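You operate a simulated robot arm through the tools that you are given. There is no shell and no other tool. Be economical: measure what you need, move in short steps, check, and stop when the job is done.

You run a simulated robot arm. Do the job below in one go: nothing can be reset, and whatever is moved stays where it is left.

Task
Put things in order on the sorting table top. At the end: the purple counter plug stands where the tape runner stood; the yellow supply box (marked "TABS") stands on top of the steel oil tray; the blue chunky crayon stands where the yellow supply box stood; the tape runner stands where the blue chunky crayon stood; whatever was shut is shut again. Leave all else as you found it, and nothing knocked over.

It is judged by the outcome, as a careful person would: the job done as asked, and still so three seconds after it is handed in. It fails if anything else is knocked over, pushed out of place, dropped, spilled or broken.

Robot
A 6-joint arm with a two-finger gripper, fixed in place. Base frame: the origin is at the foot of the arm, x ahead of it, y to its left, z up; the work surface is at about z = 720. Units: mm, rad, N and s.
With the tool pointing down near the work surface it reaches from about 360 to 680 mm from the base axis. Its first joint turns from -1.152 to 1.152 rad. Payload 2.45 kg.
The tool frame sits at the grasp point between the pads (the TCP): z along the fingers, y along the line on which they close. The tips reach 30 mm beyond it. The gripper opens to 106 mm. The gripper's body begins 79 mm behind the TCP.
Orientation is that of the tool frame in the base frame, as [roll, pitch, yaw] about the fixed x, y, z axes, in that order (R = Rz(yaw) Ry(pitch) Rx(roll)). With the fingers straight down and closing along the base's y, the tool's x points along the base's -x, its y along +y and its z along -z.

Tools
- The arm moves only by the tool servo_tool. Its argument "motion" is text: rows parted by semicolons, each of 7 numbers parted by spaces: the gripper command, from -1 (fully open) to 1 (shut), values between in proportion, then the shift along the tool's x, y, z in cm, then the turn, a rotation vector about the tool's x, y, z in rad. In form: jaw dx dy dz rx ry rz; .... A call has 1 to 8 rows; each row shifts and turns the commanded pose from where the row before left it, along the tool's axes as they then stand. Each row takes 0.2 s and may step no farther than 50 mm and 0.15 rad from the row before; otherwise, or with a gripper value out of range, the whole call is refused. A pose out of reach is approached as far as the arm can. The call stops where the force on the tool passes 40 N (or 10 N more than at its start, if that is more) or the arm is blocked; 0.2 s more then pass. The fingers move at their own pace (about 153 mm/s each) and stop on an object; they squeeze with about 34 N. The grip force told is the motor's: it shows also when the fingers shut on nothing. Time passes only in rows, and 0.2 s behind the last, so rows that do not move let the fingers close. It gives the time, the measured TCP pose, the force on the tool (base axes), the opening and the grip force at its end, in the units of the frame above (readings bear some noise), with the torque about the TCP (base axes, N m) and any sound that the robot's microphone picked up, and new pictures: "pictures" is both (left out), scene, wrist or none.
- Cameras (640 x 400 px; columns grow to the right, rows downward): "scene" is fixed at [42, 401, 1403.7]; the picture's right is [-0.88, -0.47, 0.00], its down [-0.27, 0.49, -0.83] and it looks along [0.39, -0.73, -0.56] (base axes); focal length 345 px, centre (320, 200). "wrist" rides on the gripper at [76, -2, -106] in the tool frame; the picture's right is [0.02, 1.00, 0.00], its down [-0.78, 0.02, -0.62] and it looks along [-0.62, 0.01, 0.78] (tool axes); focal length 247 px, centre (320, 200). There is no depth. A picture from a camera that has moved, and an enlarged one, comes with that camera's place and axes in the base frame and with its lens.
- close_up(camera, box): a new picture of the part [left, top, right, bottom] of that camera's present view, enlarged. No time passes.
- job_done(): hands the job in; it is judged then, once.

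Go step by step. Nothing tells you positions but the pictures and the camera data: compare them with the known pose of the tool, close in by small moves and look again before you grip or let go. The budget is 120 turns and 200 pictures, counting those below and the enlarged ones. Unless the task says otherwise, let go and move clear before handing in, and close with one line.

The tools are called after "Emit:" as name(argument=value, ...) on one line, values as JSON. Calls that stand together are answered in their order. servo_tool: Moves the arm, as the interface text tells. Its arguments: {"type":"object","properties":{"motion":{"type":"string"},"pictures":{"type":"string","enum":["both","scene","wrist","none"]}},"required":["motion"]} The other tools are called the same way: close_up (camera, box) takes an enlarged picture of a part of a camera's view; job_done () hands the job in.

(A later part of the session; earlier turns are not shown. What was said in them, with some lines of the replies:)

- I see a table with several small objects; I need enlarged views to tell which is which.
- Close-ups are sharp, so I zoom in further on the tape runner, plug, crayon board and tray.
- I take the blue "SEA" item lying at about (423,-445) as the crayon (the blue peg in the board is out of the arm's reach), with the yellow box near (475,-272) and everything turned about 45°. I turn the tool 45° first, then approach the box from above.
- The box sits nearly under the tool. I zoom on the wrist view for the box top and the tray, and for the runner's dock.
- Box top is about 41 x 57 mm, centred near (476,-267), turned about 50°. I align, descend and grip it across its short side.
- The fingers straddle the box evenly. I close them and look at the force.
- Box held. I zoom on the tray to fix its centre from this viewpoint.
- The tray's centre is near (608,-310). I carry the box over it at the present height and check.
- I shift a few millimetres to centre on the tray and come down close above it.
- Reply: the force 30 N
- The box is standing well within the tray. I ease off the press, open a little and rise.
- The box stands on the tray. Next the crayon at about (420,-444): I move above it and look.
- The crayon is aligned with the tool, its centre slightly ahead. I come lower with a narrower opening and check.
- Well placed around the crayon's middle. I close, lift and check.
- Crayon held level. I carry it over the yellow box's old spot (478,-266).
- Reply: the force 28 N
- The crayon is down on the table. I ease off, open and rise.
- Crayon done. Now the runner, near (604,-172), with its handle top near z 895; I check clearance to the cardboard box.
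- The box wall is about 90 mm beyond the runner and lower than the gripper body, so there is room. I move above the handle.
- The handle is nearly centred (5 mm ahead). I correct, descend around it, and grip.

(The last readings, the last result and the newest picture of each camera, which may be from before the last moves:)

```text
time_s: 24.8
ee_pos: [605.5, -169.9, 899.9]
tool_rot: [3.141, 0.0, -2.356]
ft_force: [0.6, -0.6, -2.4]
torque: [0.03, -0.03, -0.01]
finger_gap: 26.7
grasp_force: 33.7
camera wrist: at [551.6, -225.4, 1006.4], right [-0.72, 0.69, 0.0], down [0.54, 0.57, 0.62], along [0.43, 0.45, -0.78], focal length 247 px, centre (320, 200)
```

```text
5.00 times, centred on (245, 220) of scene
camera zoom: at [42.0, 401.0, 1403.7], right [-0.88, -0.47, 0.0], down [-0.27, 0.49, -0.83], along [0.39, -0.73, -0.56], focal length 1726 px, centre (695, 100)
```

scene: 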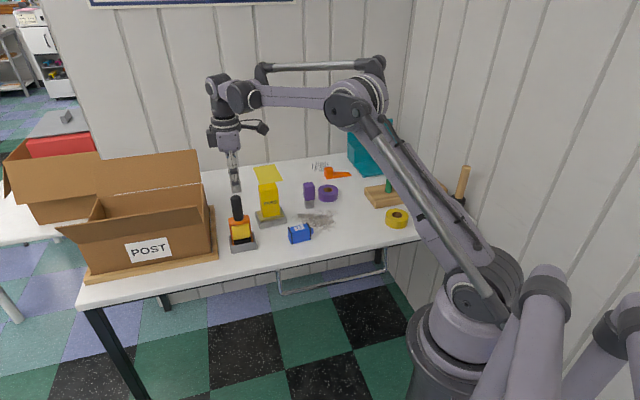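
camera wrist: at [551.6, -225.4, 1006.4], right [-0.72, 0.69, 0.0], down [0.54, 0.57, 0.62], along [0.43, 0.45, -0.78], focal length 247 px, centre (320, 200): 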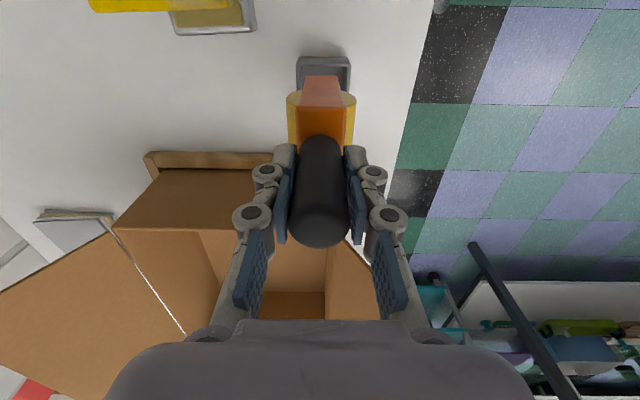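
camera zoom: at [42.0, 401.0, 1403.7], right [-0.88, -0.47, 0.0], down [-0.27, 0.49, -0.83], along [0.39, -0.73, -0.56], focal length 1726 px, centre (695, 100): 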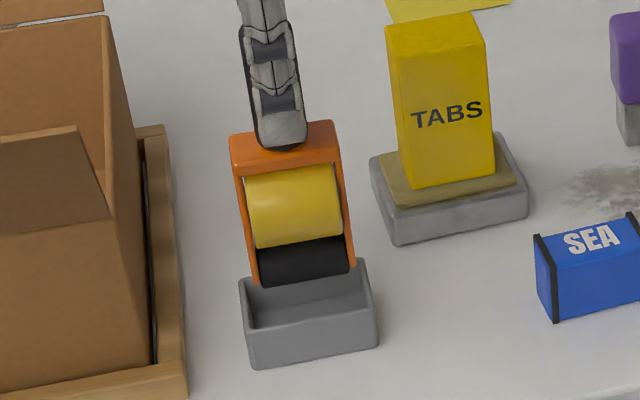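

The grey dock is a separate cup and stays put. I lift the runner clear and look at its underside shape.

Emit:
servo_tool(motion="1 0 0 -3 0 0 0; 1 0 0 -3 0 0 0; 1 0 0 0 0 0 0", pictures="wrist")

Emit:
close_up(camera="scene", box=[215, 170, 275, 260])

Emit:
close_up(camera="wrist", box=[260, 50, 390, 150])

```text
time_s: 25.6
ee_pos: [604.9, -168.2, 958.2]
tool_rot: [3.141, 0.0, -2.356]
ft_force: [-0.6, 0.7, -1.8]
torque: [-0.02, 0.03, -0.02]
finger_gap: 27.1
grasp_force: 34.0
camera wrist: at [550.8, -225.3, 1065.1], right [-0.72, 0.69, 0.0], down [0.54, 0.57, 0.62], along [0.43, 0.45, -0.78], focal length 247 px, centre (320, 200)
```

wrist: 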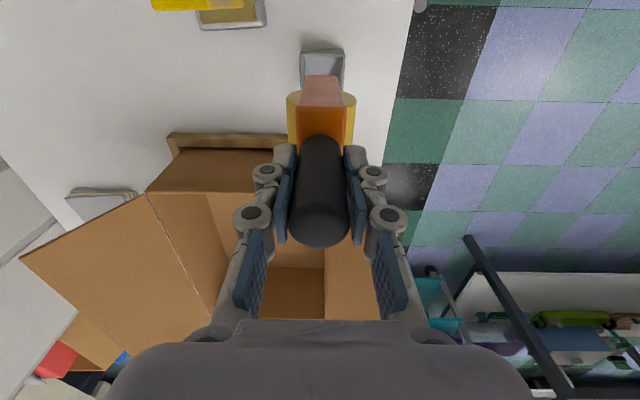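

```text
4.44 times, centred on (245, 215) of scene
camera zoom: at [42.0, 401.0, 1403.7], right [-0.88, -0.47, 0.0], down [-0.27, 0.49, -0.83], along [0.39, -0.73, -0.56], focal length 1534 px, centre (653, 133)
```

zoom: 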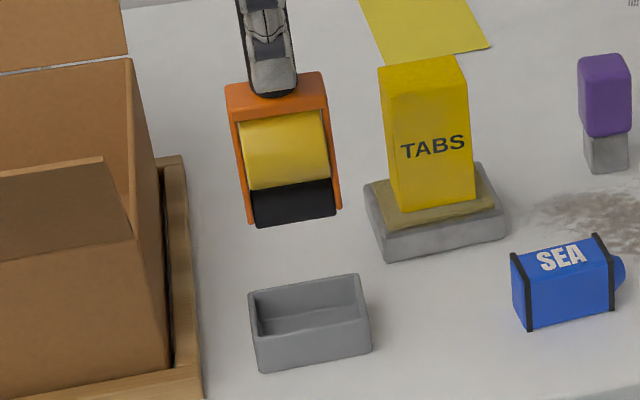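

```text
4.00 times, centred on (325, 100) of wrist
camera zoom: at [550.8, -225.3, 1065.1], right [-0.72, 0.69, 0.0], down [0.54, 0.57, 0.62], along [0.43, 0.45, -0.78], focal length 988 px, centre (300, 600)
```

zoom: 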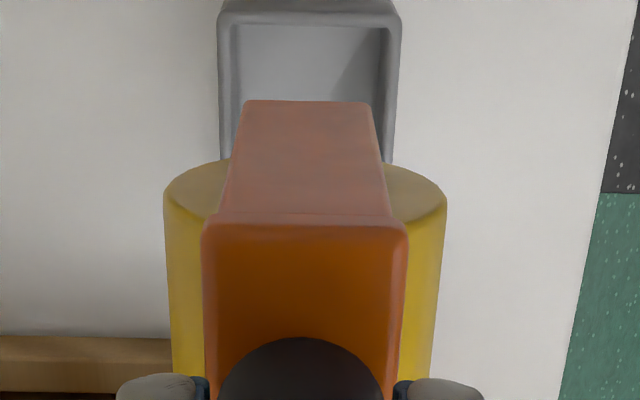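

The runner has a flat foot and stands about 150 mm tall. I lift above the yellow box's height and carry it toward the crayon's old place (426,-431).

Emit:
servo_tool(motion="1 0 0 -3.5 0 0 0; 1 4.46 -0.85 0 0 0 0; 1 4.46 -0.85 0 0 0 0; 1 4.46 -0.85 0 0 0 0; 1 4.46 -0.85 0 0 0 0; 1 4.46 -0.85 0 0 0 0; 1 4.46 -0.85 0 0 0 0; 1 4.46 -0.85 0 0 0 0", pictures="none")

Emit:
servo_tool(motion="1 0 0 4 0 0 0; 1 0 0 4 0 0 0; 1 0 0 3 0 0 0; 1 0 0 0 0 0 0; 1 0 0 0 0 0 0", pictures="both")

Emit:
close_up(camera="scene", box=[270, 130, 390, 230])

```text
time_s: 27.4
ee_pos: [425.2, -432.3, 993.0]
tool_rot: [3.141, 0.002, -2.355]
ft_force: [0.5, 0.8, -2.4]
torque: [0.02, 0.02, 0.04]
finger_gap: 26.8
grasp_force: 33.6
```

```text
time_s: 28.6
ee_pos: [426.9, -430.4, 881.1]
tool_rot: [-3.14, 0.0, -2.356]
ft_force: [-0.5, -0.8, -3.6]
torque: [-0.04, -0.01, 0.02]
finger_gap: 26.9
grasp_force: 33.6
camera wrist: at [373.6, -487.3, 988.0], right [-0.72, 0.69, 0.0], down [0.54, 0.57, 0.62], along [0.43, 0.45, -0.78], focal length 247 px, centre (320, 200)
```

scene: 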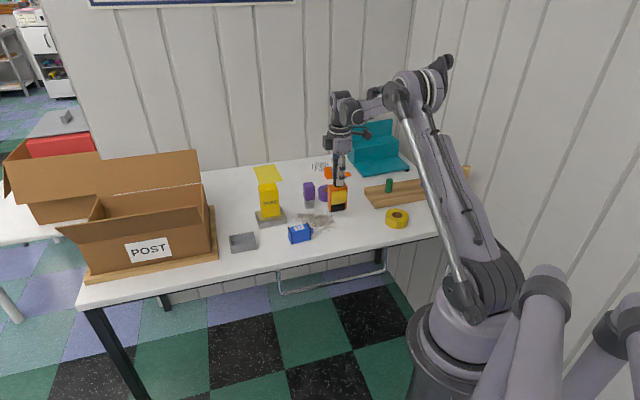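
wrist: 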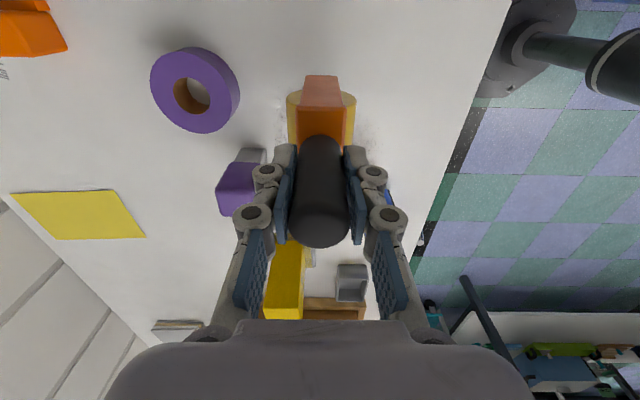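

```text
4.00 times, centred on (330, 180) of scene
camera zoom: at [42.0, 401.0, 1403.7], right [-0.88, -0.47, 0.0], down [-0.27, 0.49, -0.83], along [0.39, -0.73, -0.56], focal length 1381 px, centre (280, 280)
```

zoom: 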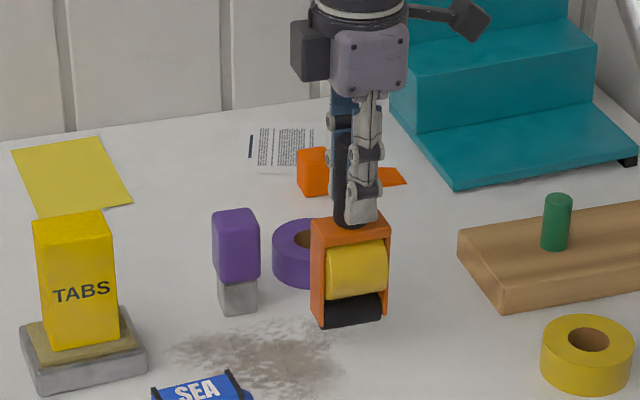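

Clear all round. I lower in small steps until contact.

Emit:
servo_tool(motion="1 0 0 1 0 0 0; 1 0 0 0.6 0 0 0; 1 0 0 0 0 0 0", pictures="none")

Emit:
servo_tool(motion="1 0 0 0.3 0 0 0; 1 0 0 0.1 0 0 0; 1 0 0 0 0 0 0", pictures="none")

Emit:
close_up(camera="scene", box=[300, 160, 380, 230])

```text
time_s: 29.4
ee_pos: [426.4, -431.3, 866.3]
tool_rot: [3.14, 0.002, -2.357]
ft_force: [-0.3, 0.0, -2.1]
torque: [0.03, -0.02, 0.01]
finger_gap: 27.0
grasp_force: 34.7
```

```text
time_s: 30.2
ee_pos: [426.8, -431.9, 862.3]
tool_rot: [3.141, 0.0, -2.357]
ft_force: [-0.4, 0.7, -2.9]
torque: [0.05, 0.0, 0.01]
finger_gap: 26.9
grasp_force: 33.9
```

```text
5.71 times, centred on (340, 195) of scene
camera zoom: at [42.0, 401.0, 1403.7], right [-0.88, -0.47, 0.0], down [-0.27, 0.49, -0.83], along [0.39, -0.73, -0.56], focal length 1973 px, centre (206, 229)
```

zoom: 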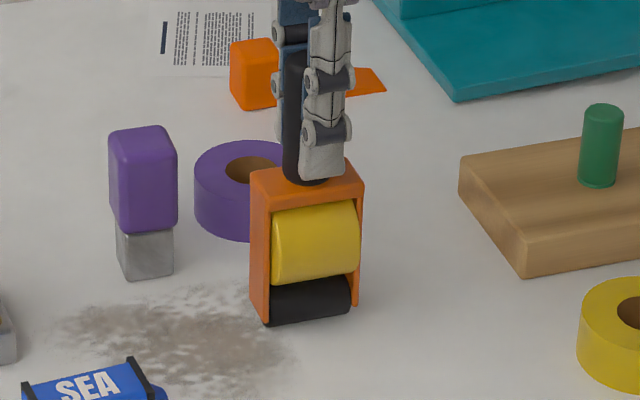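

Emit:
servo_tool(motion="1 0 0 0.15 0 0 0; 1 0 0 0 0 0 0", pictures="none")

Emit:
servo_tool(motion="1 0 0 0.15 0 0 0; 1 0 0 0 0 0 0", pictures="none")

Emit:
servo_tool(motion="1 0 0 0.1 0 0 0; 1 0 0 0 0 0 0", pictures="none")

```text
time_s: 30.8
ee_pos: [425.8, -432.2, 860.9]
tool_rot: [-3.141, 0.0, -2.356]
ft_force: [-0.2, -0.3, -2.2]
torque: [-0.01, 0.0, 0.0]
finger_gap: 27.0
grasp_force: 34.0
```

```text
time_s: 31.4
ee_pos: [425.9, -431.8, 859.4]
tool_rot: [3.141, -0.001, -2.355]
ft_force: [-0.4, -0.6, -3.1]
torque: [-0.02, -0.01, 0.04]
finger_gap: 26.9
grasp_force: 34.4
```

```text
time_s: 32.0
ee_pos: [426.0, -432.4, 859.8]
tool_rot: [3.139, -0.001, -2.357]
ft_force: [0.2, 0.3, -2.5]
torque: [0.01, 0.01, 0.02]
finger_gap: 26.9
grasp_force: 34.2
```

Emit:
servo_tool(motion="1 0 0 0.15 0 0 0; 1 0 0 0 0 0 0", pictures="none")

Emit:
servo_tool(motion="1 0 0 0.15 0 0 0; 1 0 0 0 0 0 0", pictures="none")

Emit:
servo_tool(motion="1 0 0 0.1 0 0 0; 1 0 0 0 0 0 0", pictures="none")

Emit:
close_up(camera="scene", box=[315, 180, 365, 220])

```text
time_s: 32.6
ee_pos: [426.8, -431.6, 858.0]
tool_rot: [-3.142, 0.001, -2.355]
ft_force: [0.5, 1.0, 14.4]
torque: [-0.06, -0.12, 0.0]
finger_gap: 26.9
grasp_force: 34.1
```

```text
time_s: 33.2
ee_pos: [425.9, -430.8, 858.3]
tool_rot: [3.141, 0.0, -2.355]
ft_force: [-0.6, 0.9, 8.0]
torque: [0.09, 0.07, -0.01]
finger_gap: 27.2
grasp_force: 34.5
stopped in row 2: the force on the tool passed its limit at 42 N (the readings are from after the stop); the commanded pose is now the measured one
```

```text
time_s: 33.8
ee_pos: [426.1, -431.1, 858.4]
tool_rot: [-3.141, 0.002, -2.356]
ft_force: [0.5, 2.9, 29.6]
torque: [0.01, -0.01, -0.01]
finger_gap: 26.7
grasp_force: 34.6
```

```text
10.00 times, centred on (340, 200) of scene
camera zoom: at [41.6, 401.5, 1403.6], right [-0.88, -0.47, 0.0], down [-0.27, 0.49, -0.83], along [0.39, -0.73, -0.56], focal length 3452 px, centre (120, 200)
```

zoom: 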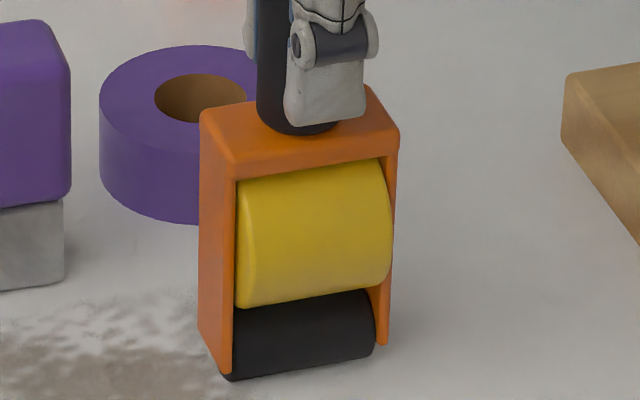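

The foot is flush on the table. I ease off and open only slightly, so I can see whether it stands by itself.

Emit:
servo_tool(motion="1 0 0 -0.2 0 0 0; 1 0 0 0 0 0 0; 0.38 0 0 0 0 0 0; 0.38 0 0 0 0 0 0; 0.38 0 0 0 0 0 0; 0.38 0 0 0 0 0 0", pictures="wrist")

Emit:
close_up(camera="scene", box=[310, 160, 370, 220])

```text
time_s: 35.2
ee_pos: [425.3, -432.6, 859.7]
tool_rot: [-3.141, -0.001, -2.354]
ft_force: [0.7, -0.5, -0.4]
torque: [0.0, 0.0, 0.03]
finger_gap: 32.8
grasp_force: 0.2
camera wrist: at [371.9, -488.3, 966.4], right [-0.72, 0.69, 0.0], down [0.54, 0.57, 0.62], along [0.43, 0.45, -0.78], focal length 247 px, centre (320, 200)
```

wrist: 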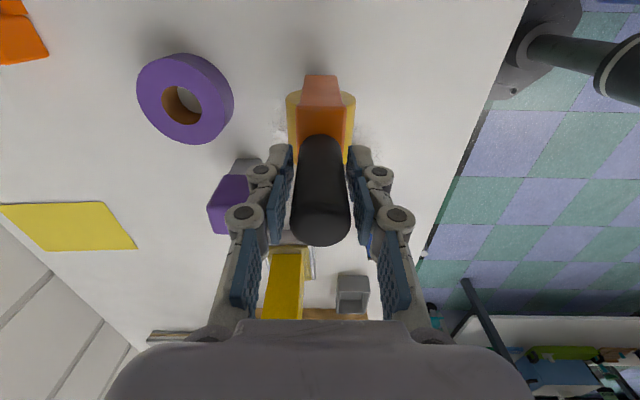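

```text
6.67 times, centred on (340, 190) of scene
camera zoom: at [42.0, 401.0, 1403.7], right [-0.88, -0.47, 0.0], down [-0.27, 0.49, -0.83], along [0.39, -0.73, -0.56], focal length 2302 px, centre (187, 267)
```

zoom: 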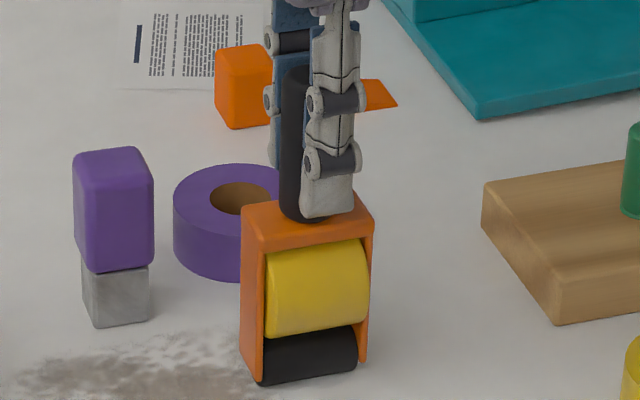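

Emit:
servo_tool(motion="0.2 0 0 0 0 0 0; 0.2 0 0 0 0 0 0; 0 0 0 0 0 0 0; 0 0 0 0 0 0 0; 0 0 0 0 0 0 0; 0 0 0 0 0 0 0", pictures="wrist")

Emit:
close_up(camera="scene", box=[310, 160, 370, 220])

```text
time_s: 36.6
ee_pos: [425.6, -432.9, 860.1]
tool_rot: [-3.14, 0.0, -2.357]
ft_force: [-0.1, 0.1, -0.6]
torque: [-0.02, 0.0, -0.02]
finger_gap: 52.9
grasp_force: 0.0
camera wrist: at [371.9, -488.3, 966.4], right [-0.72, 0.69, 0.0], down [0.54, 0.57, 0.62], along [0.43, 0.45, -0.78], focal length 247 px, centre (320, 200)
```

wrist: 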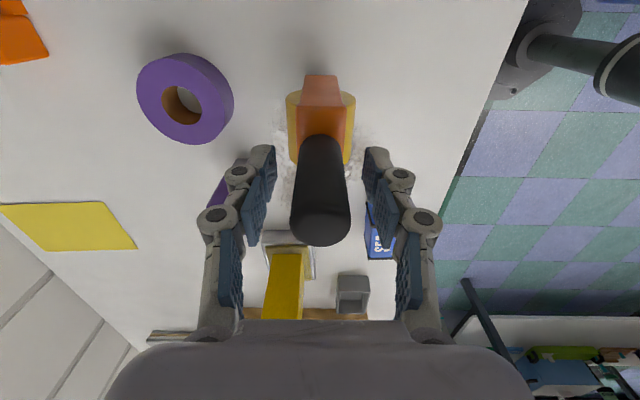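

```text
6.67 times, centred on (340, 190) of scene
camera zoom: at [42.0, 401.0, 1403.7], right [-0.88, -0.47, 0.0], down [-0.27, 0.49, -0.83], along [0.39, -0.73, -0.56], focal length 2302 px, centre (187, 267)
```

zoom: 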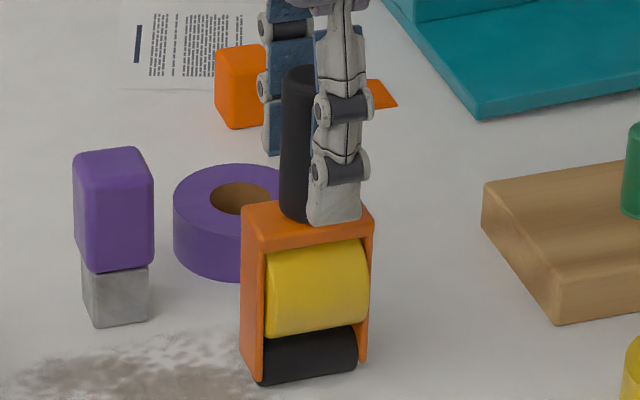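

The runner stands on its own. I rise clear and go above the plug, near (531,-440).

Emit:
servo_tool(motion="0 0 0 -4 0 0 0; 0 0 0 -4 0 0 0; 0 0 0 -3 0 0 0; -0.4 -2.29 -2.66 0 0 0 0; -0.4 -2.29 -2.66 0 0 0 0; -0.4 -2.29 -2.66 0 0 0 0; -0.4 0 0 3 0 0 0; -0.4 0 0 0 0 0 0", pictures="both")

Emit:
close_up(camera="wrist", box=[240, 40, 400, 180])

Emit:
close_up(camera="scene", box=[270, 140, 390, 230])

```text
time_s: 38.4
ee_pos: [524.3, -434.9, 936.7]
tool_rot: [-3.142, 0.001, -2.356]
ft_force: [0.1, 0.1, 0.7]
torque: [-0.02, 0.02, -0.03]
finger_gap: 74.2
grasp_force: 0.0
out of reach, approached as far as the arm can: row 6
camera wrist: at [470.9, -490.3, 1043.7], right [-0.72, 0.69, 0.0], down [0.54, 0.57, 0.62], along [0.43, 0.45, -0.78], focal length 247 px, centre (320, 200)
```

scene: 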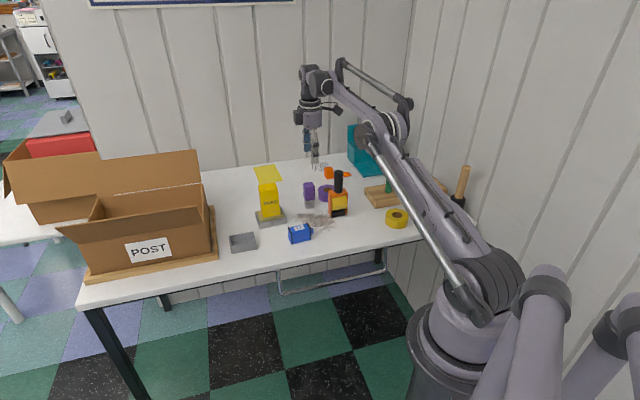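
wrist: 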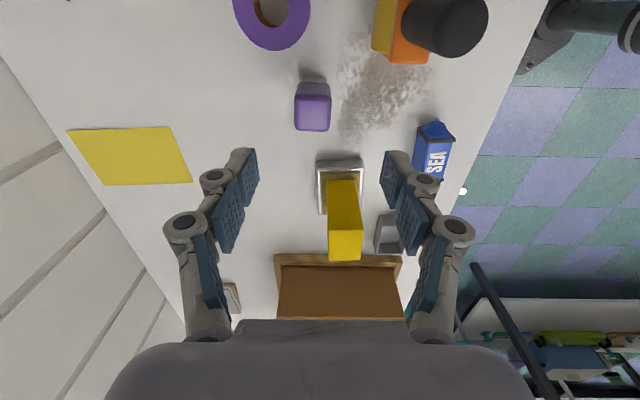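

```text
2.86 times, centred on (320, 110) of wrist
camera zoom: at [470.9, -490.3, 1043.7], right [-0.72, 0.69, 0.0], down [0.54, 0.57, 0.62], along [0.43, 0.45, -0.78], focal length 706 px, centre (320, 457)
```

zoom: 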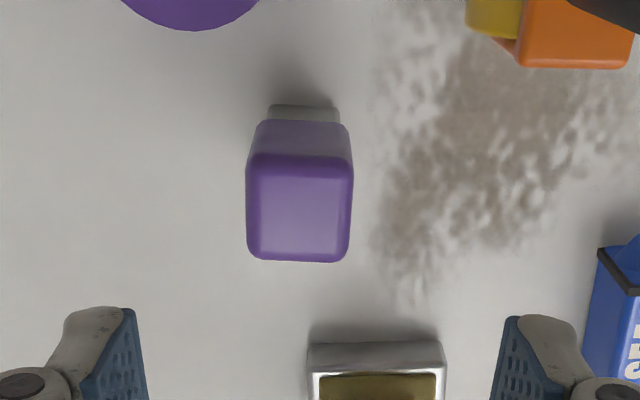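

```text
4.44 times, centred on (330, 185) of scene
camera zoom: at [42.0, 401.1, 1403.7], right [-0.88, -0.47, 0.0], down [-0.27, 0.49, -0.83], along [0.39, -0.73, -0.56], focal length 1534 px, centre (276, 267)
```

zoom: 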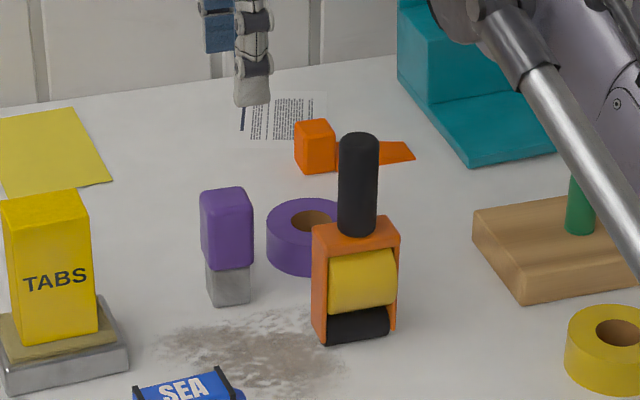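

The plug is at about (533,-438), its top near z 812. I drop straight down a bit to see how the reach holds.

Emit:
servo_tool(motion="-0.4 0 0 3 0 0 0; -0.4 0 0 2 0 0 0; -0.4 0 0 0 0 0 0", pictures="none")

Emit:
servo_tool(motion="-0.4 -0.3 -0.6 0 0 0 0; -0.4 0 0 0 0 0 0", pictures="wrist")

```text
time_s: 39.2
ee_pos: [524.8, -433.1, 886.8]
tool_rot: [-3.141, 0.0, -2.357]
ft_force: [-0.7, 0.0, 0.0]
torque: [-0.01, 0.01, 0.01]
finger_gap: 74.5
grasp_force: 0.0
```

```text
time_s: 39.8
ee_pos: [530.7, -436.4, 887.2]
tool_rot: [-3.141, 0.001, -2.357]
ft_force: [0.8, -0.3, -0.7]
torque: [-0.04, 0.03, -0.01]
finger_gap: 74.1
grasp_force: 0.1
camera wrist: at [477.6, -492.3, 994.0], right [-0.72, 0.69, 0.0], down [0.54, 0.57, 0.62], along [0.43, 0.45, -0.78], focal length 247 px, centre (320, 200)
```

wrist: 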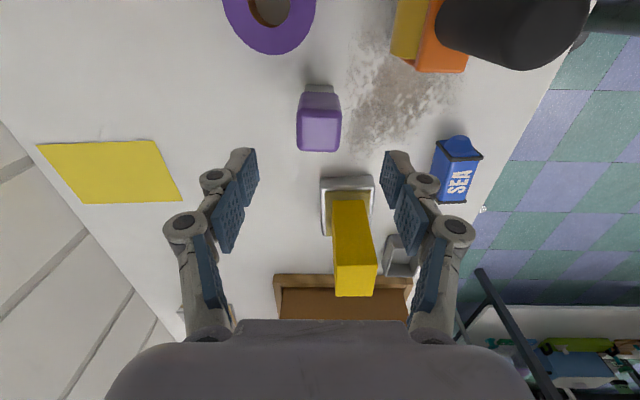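

Now centred over the plug. I descend partway and check clearance from the runner.

Emit:
servo_tool(motion="-0.4 -0.15 -0.15 2.5 0 0 0; -0.4 0 0 2.5 0 0 0; -0.4 0 0 0 0 0 0; -0.4 0 0 0 0 0 0", pictures="both")

Emit:
close_up(camera="scene", box=[270, 110, 390, 220])

```text
time_s: 40.8
ee_pos: [533.2, -436.4, 837.1]
tool_rot: [-3.139, 0.001, -2.356]
ft_force: [0.1, -0.2, -0.4]
torque: [0.02, 0.0, 0.01]
finger_gap: 74.3
grasp_force: 0.0
camera wrist: at [479.6, -492.8, 943.8], right [-0.72, 0.69, 0.0], down [0.54, 0.57, 0.62], along [0.43, 0.45, -0.78], focal length 247 px, centre (320, 200)
```

scene: 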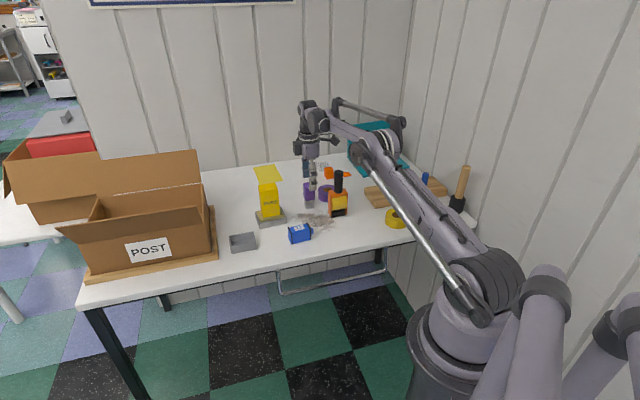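
wrist: 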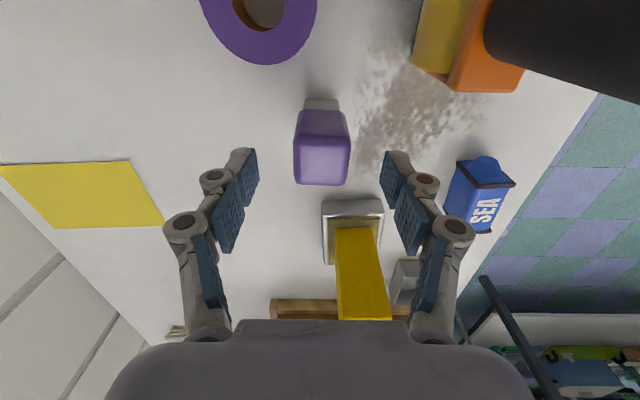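

```text
3.64 times, centred on (330, 165) of scene
camera zoom: at [42.0, 401.0, 1403.7], right [-0.88, -0.47, 0.0], down [-0.27, 0.49, -0.83], along [0.39, -0.73, -0.56], focal length 1255 px, centre (284, 327)
```

zoom: 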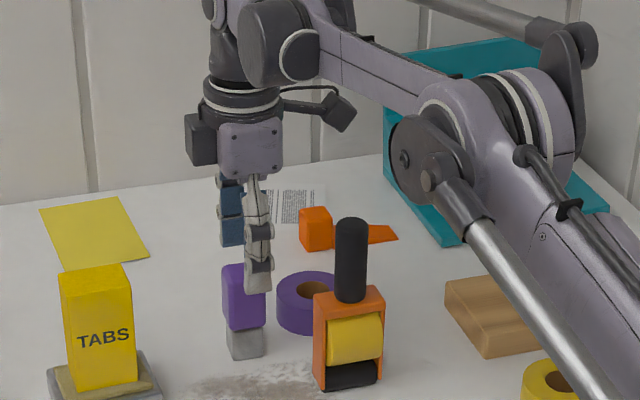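

Emit:
servo_tool(motion="-0.4 0 -0.05 2.5 0 0 0; -0.4 0 0 2 0 0 0; -0.4 0 0 0 0 0 0; -0.4 0 0 0 0 0 0", pictures="wrist")

Emit:
close_up(camera="scene", box=[270, 110, 390, 220])

```text
time_s: 41.8
ee_pos: [532.5, -437.6, 792.5]
tool_rot: [-3.141, 0.0, -2.356]
ft_force: [-0.7, -0.3, -0.5]
torque: [0.07, -0.02, 0.01]
finger_gap: 74.2
grasp_force: 0.0
camera wrist: at [479.6, -493.2, 899.6], right [-0.72, 0.69, 0.0], down [0.54, 0.57, 0.62], along [0.43, 0.45, -0.78], focal length 247 px, centre (320, 200)
```

wrist: 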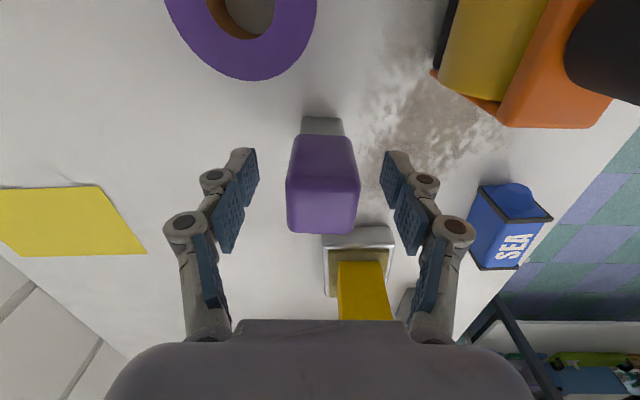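

```text
3.64 times, centred on (330, 165) of scene
camera zoom: at [42.0, 401.0, 1403.7], right [-0.88, -0.47, 0.0], down [-0.27, 0.49, -0.83], along [0.39, -0.73, -0.56], focal length 1255 px, centre (284, 327)
```

zoom: 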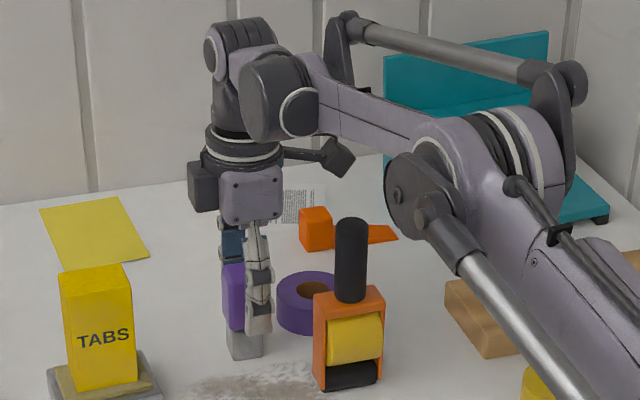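

Centred on the plug. I grip and lift it.

Emit:
servo_tool(motion="1 0 0 0 0 0 0; 1 0 0 0 0 0 0; 1 0 0 0 0 0 0; 1 0 0 -1.5 0 0 0; 1 0 0 -3 0 0 0; 1 0 0 -3 0 0 0; 1 0 0 0 0 0 0", pictures="wrist")

Emit:
close_up(camera="scene", box=[270, 110, 390, 220])

```text
time_s: 43.4
ee_pos: [532.3, -435.2, 865.6]
tool_rot: [3.141, -0.003, -2.356]
ft_force: [0.1, -0.1, 0.0]
torque: [0.02, 0.01, 0.01]
finger_gap: 34.9
grasp_force: 33.7
camera wrist: at [480.1, -492.3, 972.7], right [-0.72, 0.69, 0.0], down [0.54, 0.57, 0.62], along [0.43, 0.45, -0.78], focal length 247 px, centre (320, 200)
```

wrist: 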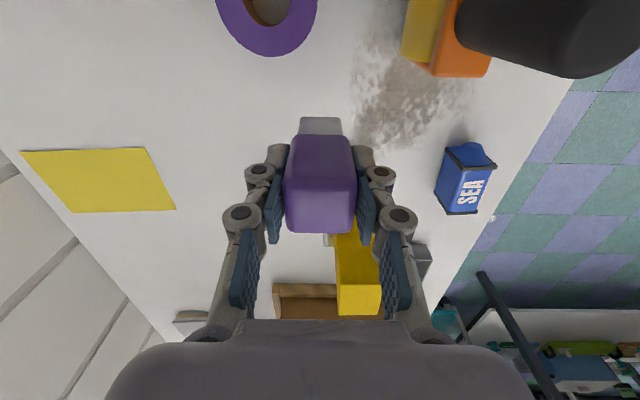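

```text
3.64 times, centred on (330, 165) of scene
camera zoom: at [42.0, 401.0, 1403.7], right [-0.88, -0.47, 0.0], down [-0.27, 0.49, -0.83], along [0.39, -0.73, -0.56], focal length 1255 px, centre (284, 327)
```

zoom: 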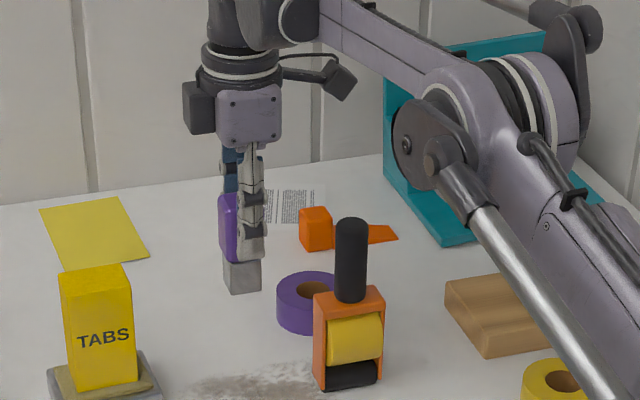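

Plug held. I carry it round the yellow box on the near side toward the dock.

Emit:
servo_tool(motion="1 -2.66 3.7 -1.5 0 0 0; 1 -2.66 3.7 -1.5 0 0 0; 1 -2.66 3.7 -1.5 0 0 0; 1 -3.42 2 0 0 0 0; 1 -3.42 2 0 0 0 0; 1 -3.42 2 0 0 0 0; 1 0 0 0 0 0 0", pictures="wrist")

Emit:
close_up(camera="scene", box=[220, 220, 270, 260])

```text
time_s: 45.0
ee_pos: [542.3, -184.8, 911.8]
tool_rot: [3.141, 0.002, -2.356]
ft_force: [-0.7, 1.0, -0.3]
torque: [-0.02, 0.0, -0.05]
finger_gap: 34.8
grasp_force: 33.7
camera wrist: at [488.1, -241.1, 1019.5], right [-0.72, 0.69, 0.0], down [0.54, 0.57, 0.62], along [0.43, 0.45, -0.78], focal length 247 px, centre (320, 200)
```

wrist: 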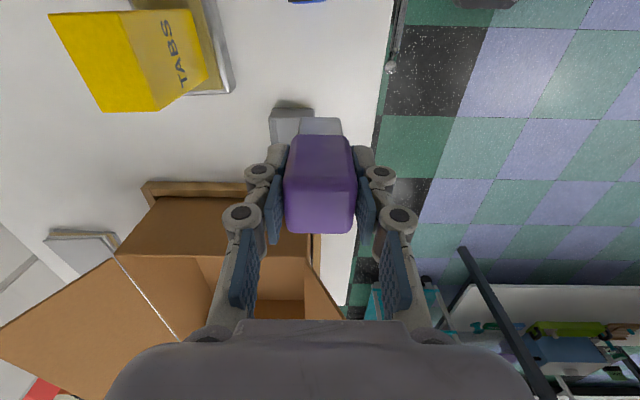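

```text
10.00 times, centred on (245, 240) of scene
camera zoom: at [42.0, 401.1, 1403.7], right [-0.88, -0.47, 0.0], down [-0.27, 0.49, -0.83], along [0.39, -0.73, -0.56], focal length 3452 px, centre (1070, -200)
```

zoom: 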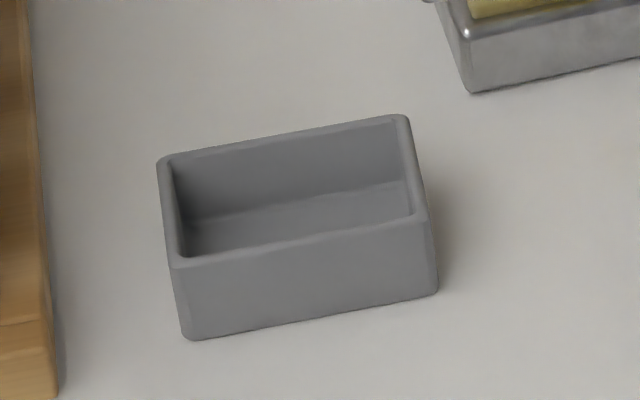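

The dock is unmoved with its centre near (603,-170). I position the plug above it.

Emit:
servo_tool(motion="1 -2.67 -1.62 0 0 0 0; 1 -2.67 -1.62 0 0 0 0; 1 0 0 3 0 0 0; 1 0 0 3 0 0 0; 1 0 0 1.2 0 0 0; 1 0 0 0 0 0 0; 1 0 0 0 0 0 0", pictures="wrist")

Emit:
close_up(camera="scene", box=[210, 200, 280, 260])

Emit:
close_up(camera="wrist", box=[260, 40, 380, 160])

```text
time_s: 46.6
ee_pos: [600.4, -172.6, 839.4]
tool_rot: [3.14, -0.002, -2.357]
ft_force: [0.6, -0.1, -0.6]
torque: [-0.04, 0.03, -0.01]
finger_gap: 34.8
grasp_force: 33.9
camera wrist: at [547.6, -228.3, 946.4], right [-0.72, 0.69, 0.0], down [0.54, 0.57, 0.62], along [0.43, 0.45, -0.78], focal length 247 px, centre (320, 200)
```

wrist: 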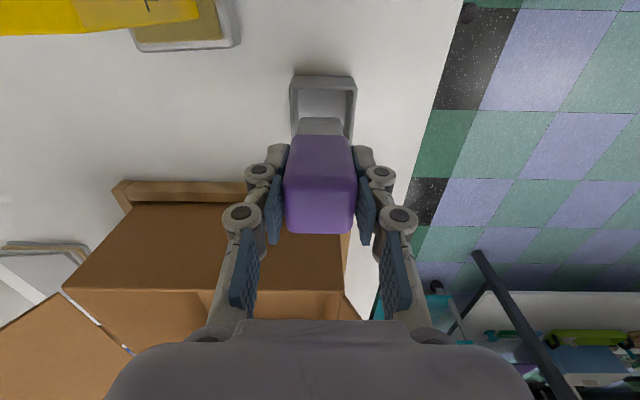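

```text
6.67 times, centred on (245, 230) of scene
camera zoom: at [42.0, 401.0, 1403.7], right [-0.88, -0.47, 0.0], down [-0.27, 0.49, -0.83], along [0.39, -0.73, -0.56], focal length 2302 px, centre (820, 0)
```

zoom: 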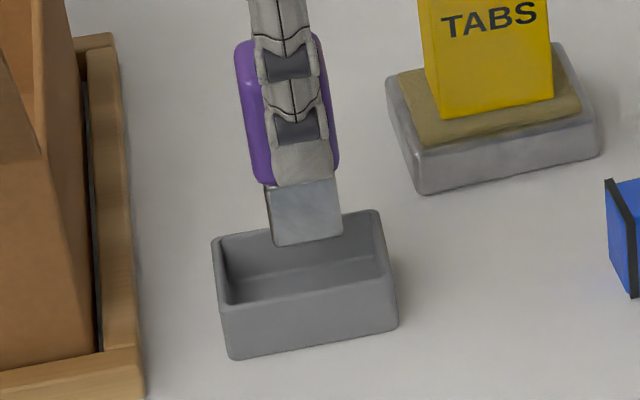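

```text
3.33 times, centred on (320, 100) of wrist
camera zoom: at [547.6, -228.3, 946.4], right [-0.72, 0.69, 0.0], down [0.54, 0.57, 0.62], along [0.43, 0.45, -0.78], focal length 823 px, centre (320, 533)
```

zoom: 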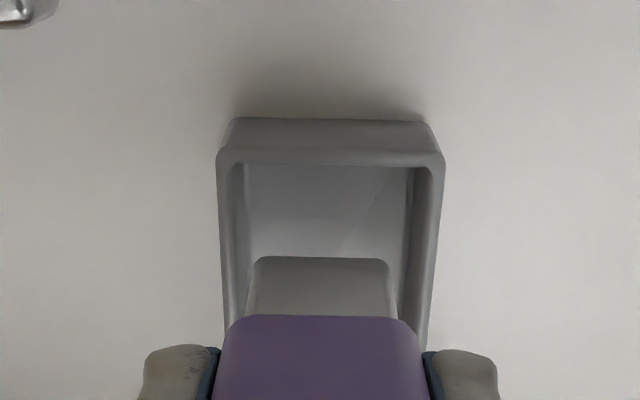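

The plug is within 3 mm of the dock's centre. I correct and lower it into the dock.

Emit:
servo_tool(motion="1 -0.3 0.2 0.5 0 0 0; 1 0 0 1.5 0 0 0; 1 0 0 1.5 0 0 0; 1 0 0 0 0 0 0; 1 0 0 0 0 0 0", pictures="none")

Emit:
close_up(camera="scene", box=[210, 200, 280, 260])

Emit:
close_up(camera="wrist", box=[260, 40, 380, 160])

```text
time_s: 47.8
ee_pos: [601.7, -169.8, 804.4]
tool_rot: [-3.14, 0.001, -2.357]
ft_force: [-1.3, -0.3, -1.6]
torque: [-0.02, -0.01, 0.03]
finger_gap: 34.9
grasp_force: 34.0
```

```text
6.67 times, centred on (245, 230) of scene
camera zoom: at [42.0, 401.0, 1403.7], right [-0.88, -0.47, 0.0], down [-0.27, 0.49, -0.83], along [0.39, -0.73, -0.56], focal length 2302 px, centre (820, 0)
```

zoom: 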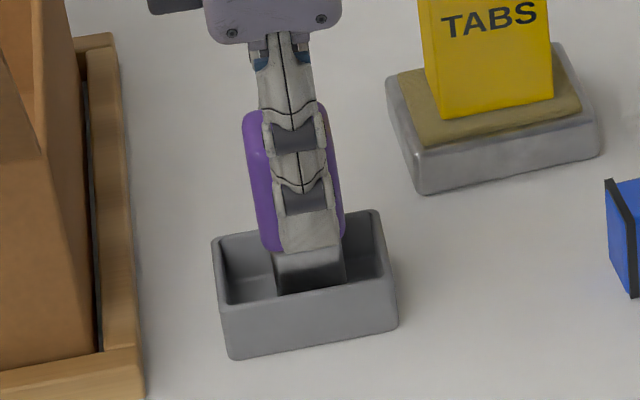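

```text
3.33 times, centred on (320, 100) of wrist
camera zoom: at [547.6, -225.9, 911.7], right [-0.72, 0.69, 0.0], down [0.54, 0.57, 0.62], along [0.43, 0.45, -0.78], focal length 823 px, centre (320, 533)
```

zoom: 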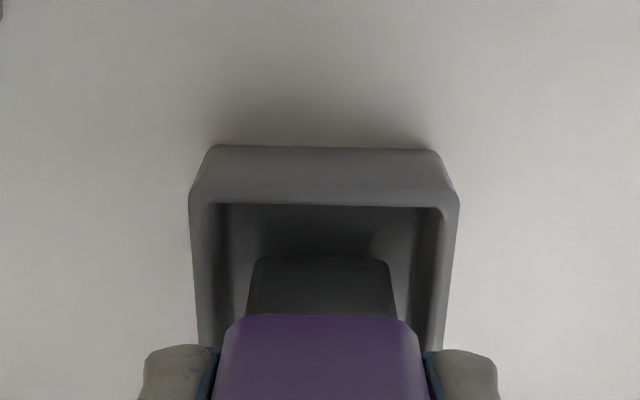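

Emit:
servo_tool(motion="1 0 0 0.3 0 0 0; 1 0 0 0.2 0 0 0; 1 0 0 0 0 0 0", pictures="none")

Emit:
servo_tool(motion="1 0 0 0.15 0 0 0; 1 0 0 0 0 0 0", pictures="none")

Emit:
servo_tool(motion="1 0 0 0.12 0 0 0; 1 0 0 0 0 0 0", pictures="none")

```text
time_s: 48.6
ee_pos: [601.0, -168.5, 800.8]
tool_rot: [-3.141, 0.001, -2.358]
ft_force: [0.5, 0.2, -0.4]
torque: [0.01, -0.04, 0.0]
finger_gap: 34.7
grasp_force: 33.7
```

```text
time_s: 49.2
ee_pos: [602.7, -168.4, 798.6]
tool_rot: [-3.142, -0.001, -2.358]
ft_force: [0.1, -0.1, -0.3]
torque: [-0.06, -0.04, 0.0]
finger_gap: 34.8
grasp_force: 34.0
```

```text
time_s: 49.8
ee_pos: [602.9, -167.4, 798.1]
tool_rot: [3.141, -0.001, -2.356]
ft_force: [-1.4, -0.2, 15.0]
torque: [-0.06, -0.02, 0.01]
finger_gap: 34.7
grasp_force: 34.1
```

The plug has touched the dock's floor. I ease off, open slightly and check.

Emit:
servo_tool(motion="1 0 0 -0.1 0 0 0; 1 0 0 0 0 0 0; 0.2 0 0 0 0 0 0; 0.2 0 0 0 0 0 0; -0.1 0 0 0 0 0 0; -0.1 0 0 0 0 0 0", pictures="wrist")

Emit:
close_up(camera="scene", box=[210, 200, 280, 260])

```text
time_s: 51.2
ee_pos: [603.0, -168.2, 798.5]
tool_rot: [-3.141, 0.0, -2.356]
ft_force: [0.2, 1.0, 0.1]
torque: [0.01, 0.01, 0.02]
finger_gap: 58.1
grasp_force: 0.1
camera wrist: at [549.4, -224.5, 904.8], right [-0.72, 0.69, 0.0], down [0.54, 0.57, 0.62], along [0.43, 0.45, -0.78], focal length 247 px, centre (320, 200)
```

wrist: 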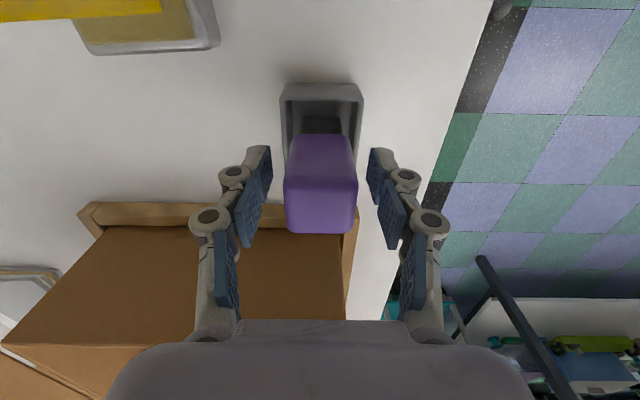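

```text
6.67 times, centred on (245, 230) of scene
camera zoom: at [42.0, 401.0, 1403.7], right [-0.88, -0.47, 0.0], down [-0.27, 0.49, -0.83], along [0.39, -0.73, -0.56], focal length 2302 px, centre (820, 0)
```

zoom: 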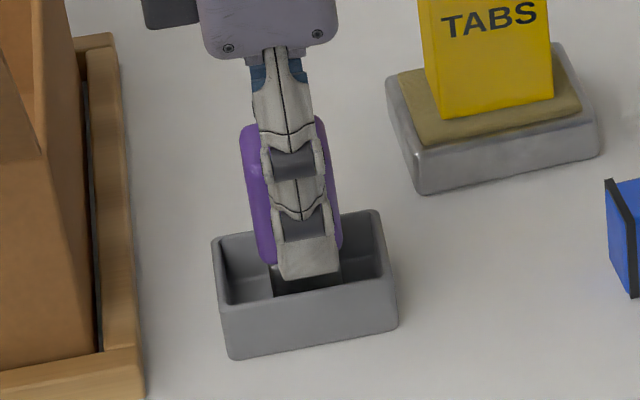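

Released and upright. I rise straight up, draw back and look over the whole table.

Emit:
servo_tool(motion="-0.1 0 0 -3 0 0 0; -0.1 0 0 -4.5 0 0 0; -0.1 0 0 -4.5 0 0 0; -0.1 0 0 -4.5 0 0 0; -0.1 3.5 3 -1 0 0 0; -0.1 3.5 3 -1 0 0 0; -0.1 3.5 3 -1 0 0 0; -0.1 0 0 0 0 0 0", pictures="both")

Emit:
close_up(camera="scene", box=[215, 160, 375, 260])

```text
time_s: 53.0
ee_pos: [464.0, -179.6, 993.4]
tool_rot: [3.139, 0.0, -2.355]
ft_force: [-0.3, 0.1, -0.2]
torque: [-0.02, 0.02, 0.02]
finger_gap: 58.1
grasp_force: 0.0
camera wrist: at [410.2, -235.0, 1100.1], right [-0.72, 0.69, 0.0], down [0.54, 0.57, 0.62], along [0.43, 0.45, -0.78], focal length 247 px, centre (320, 200)
```

scene: 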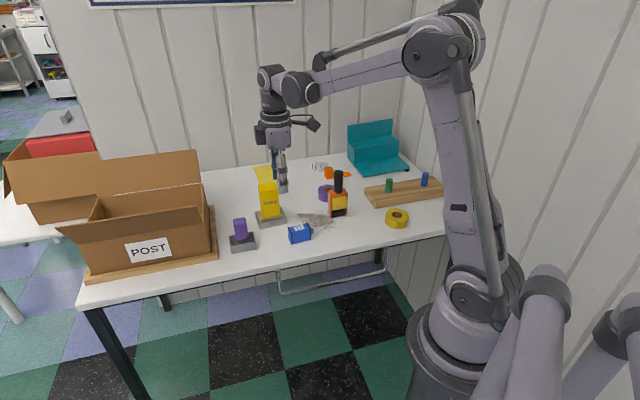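
wrist: 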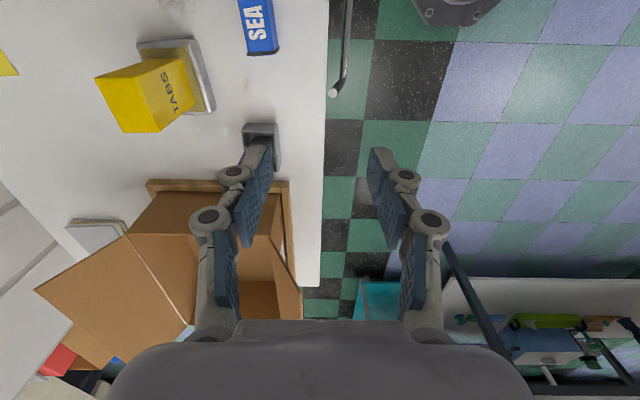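

```text
4.00 times, centred on (295, 210) of scene
camera zoom: at [41.9, 401.0, 1403.7], right [-0.88, -0.47, 0.0], down [-0.27, 0.49, -0.83], along [0.39, -0.73, -0.56], focal length 1381 px, centre (420, 160)
```

zoom: 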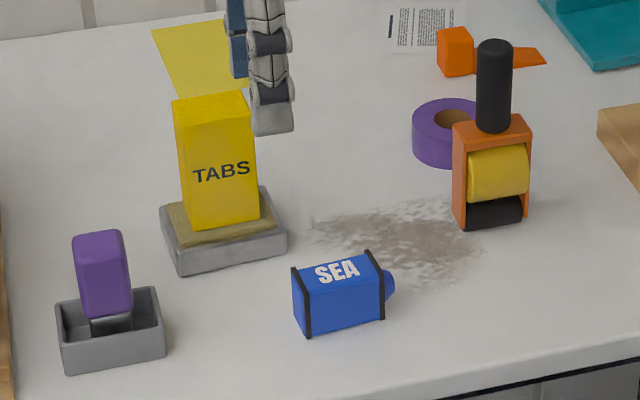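

Everything stands in its new place, upright, and the rest of the table looks as it did at the start. Nothing that was shut was opened, and the gripper is clear, so I hand the job in.

Emit:
job_done()

```text
The job is handed in.
```

The four swaps are done and handed in: the plug is in the runner's grey dock, the TABS box is on the oil tray, and the blue "SEA" crayon is lying down, as I found it, at the box's old spot. The tape runner stands where the crayon was.
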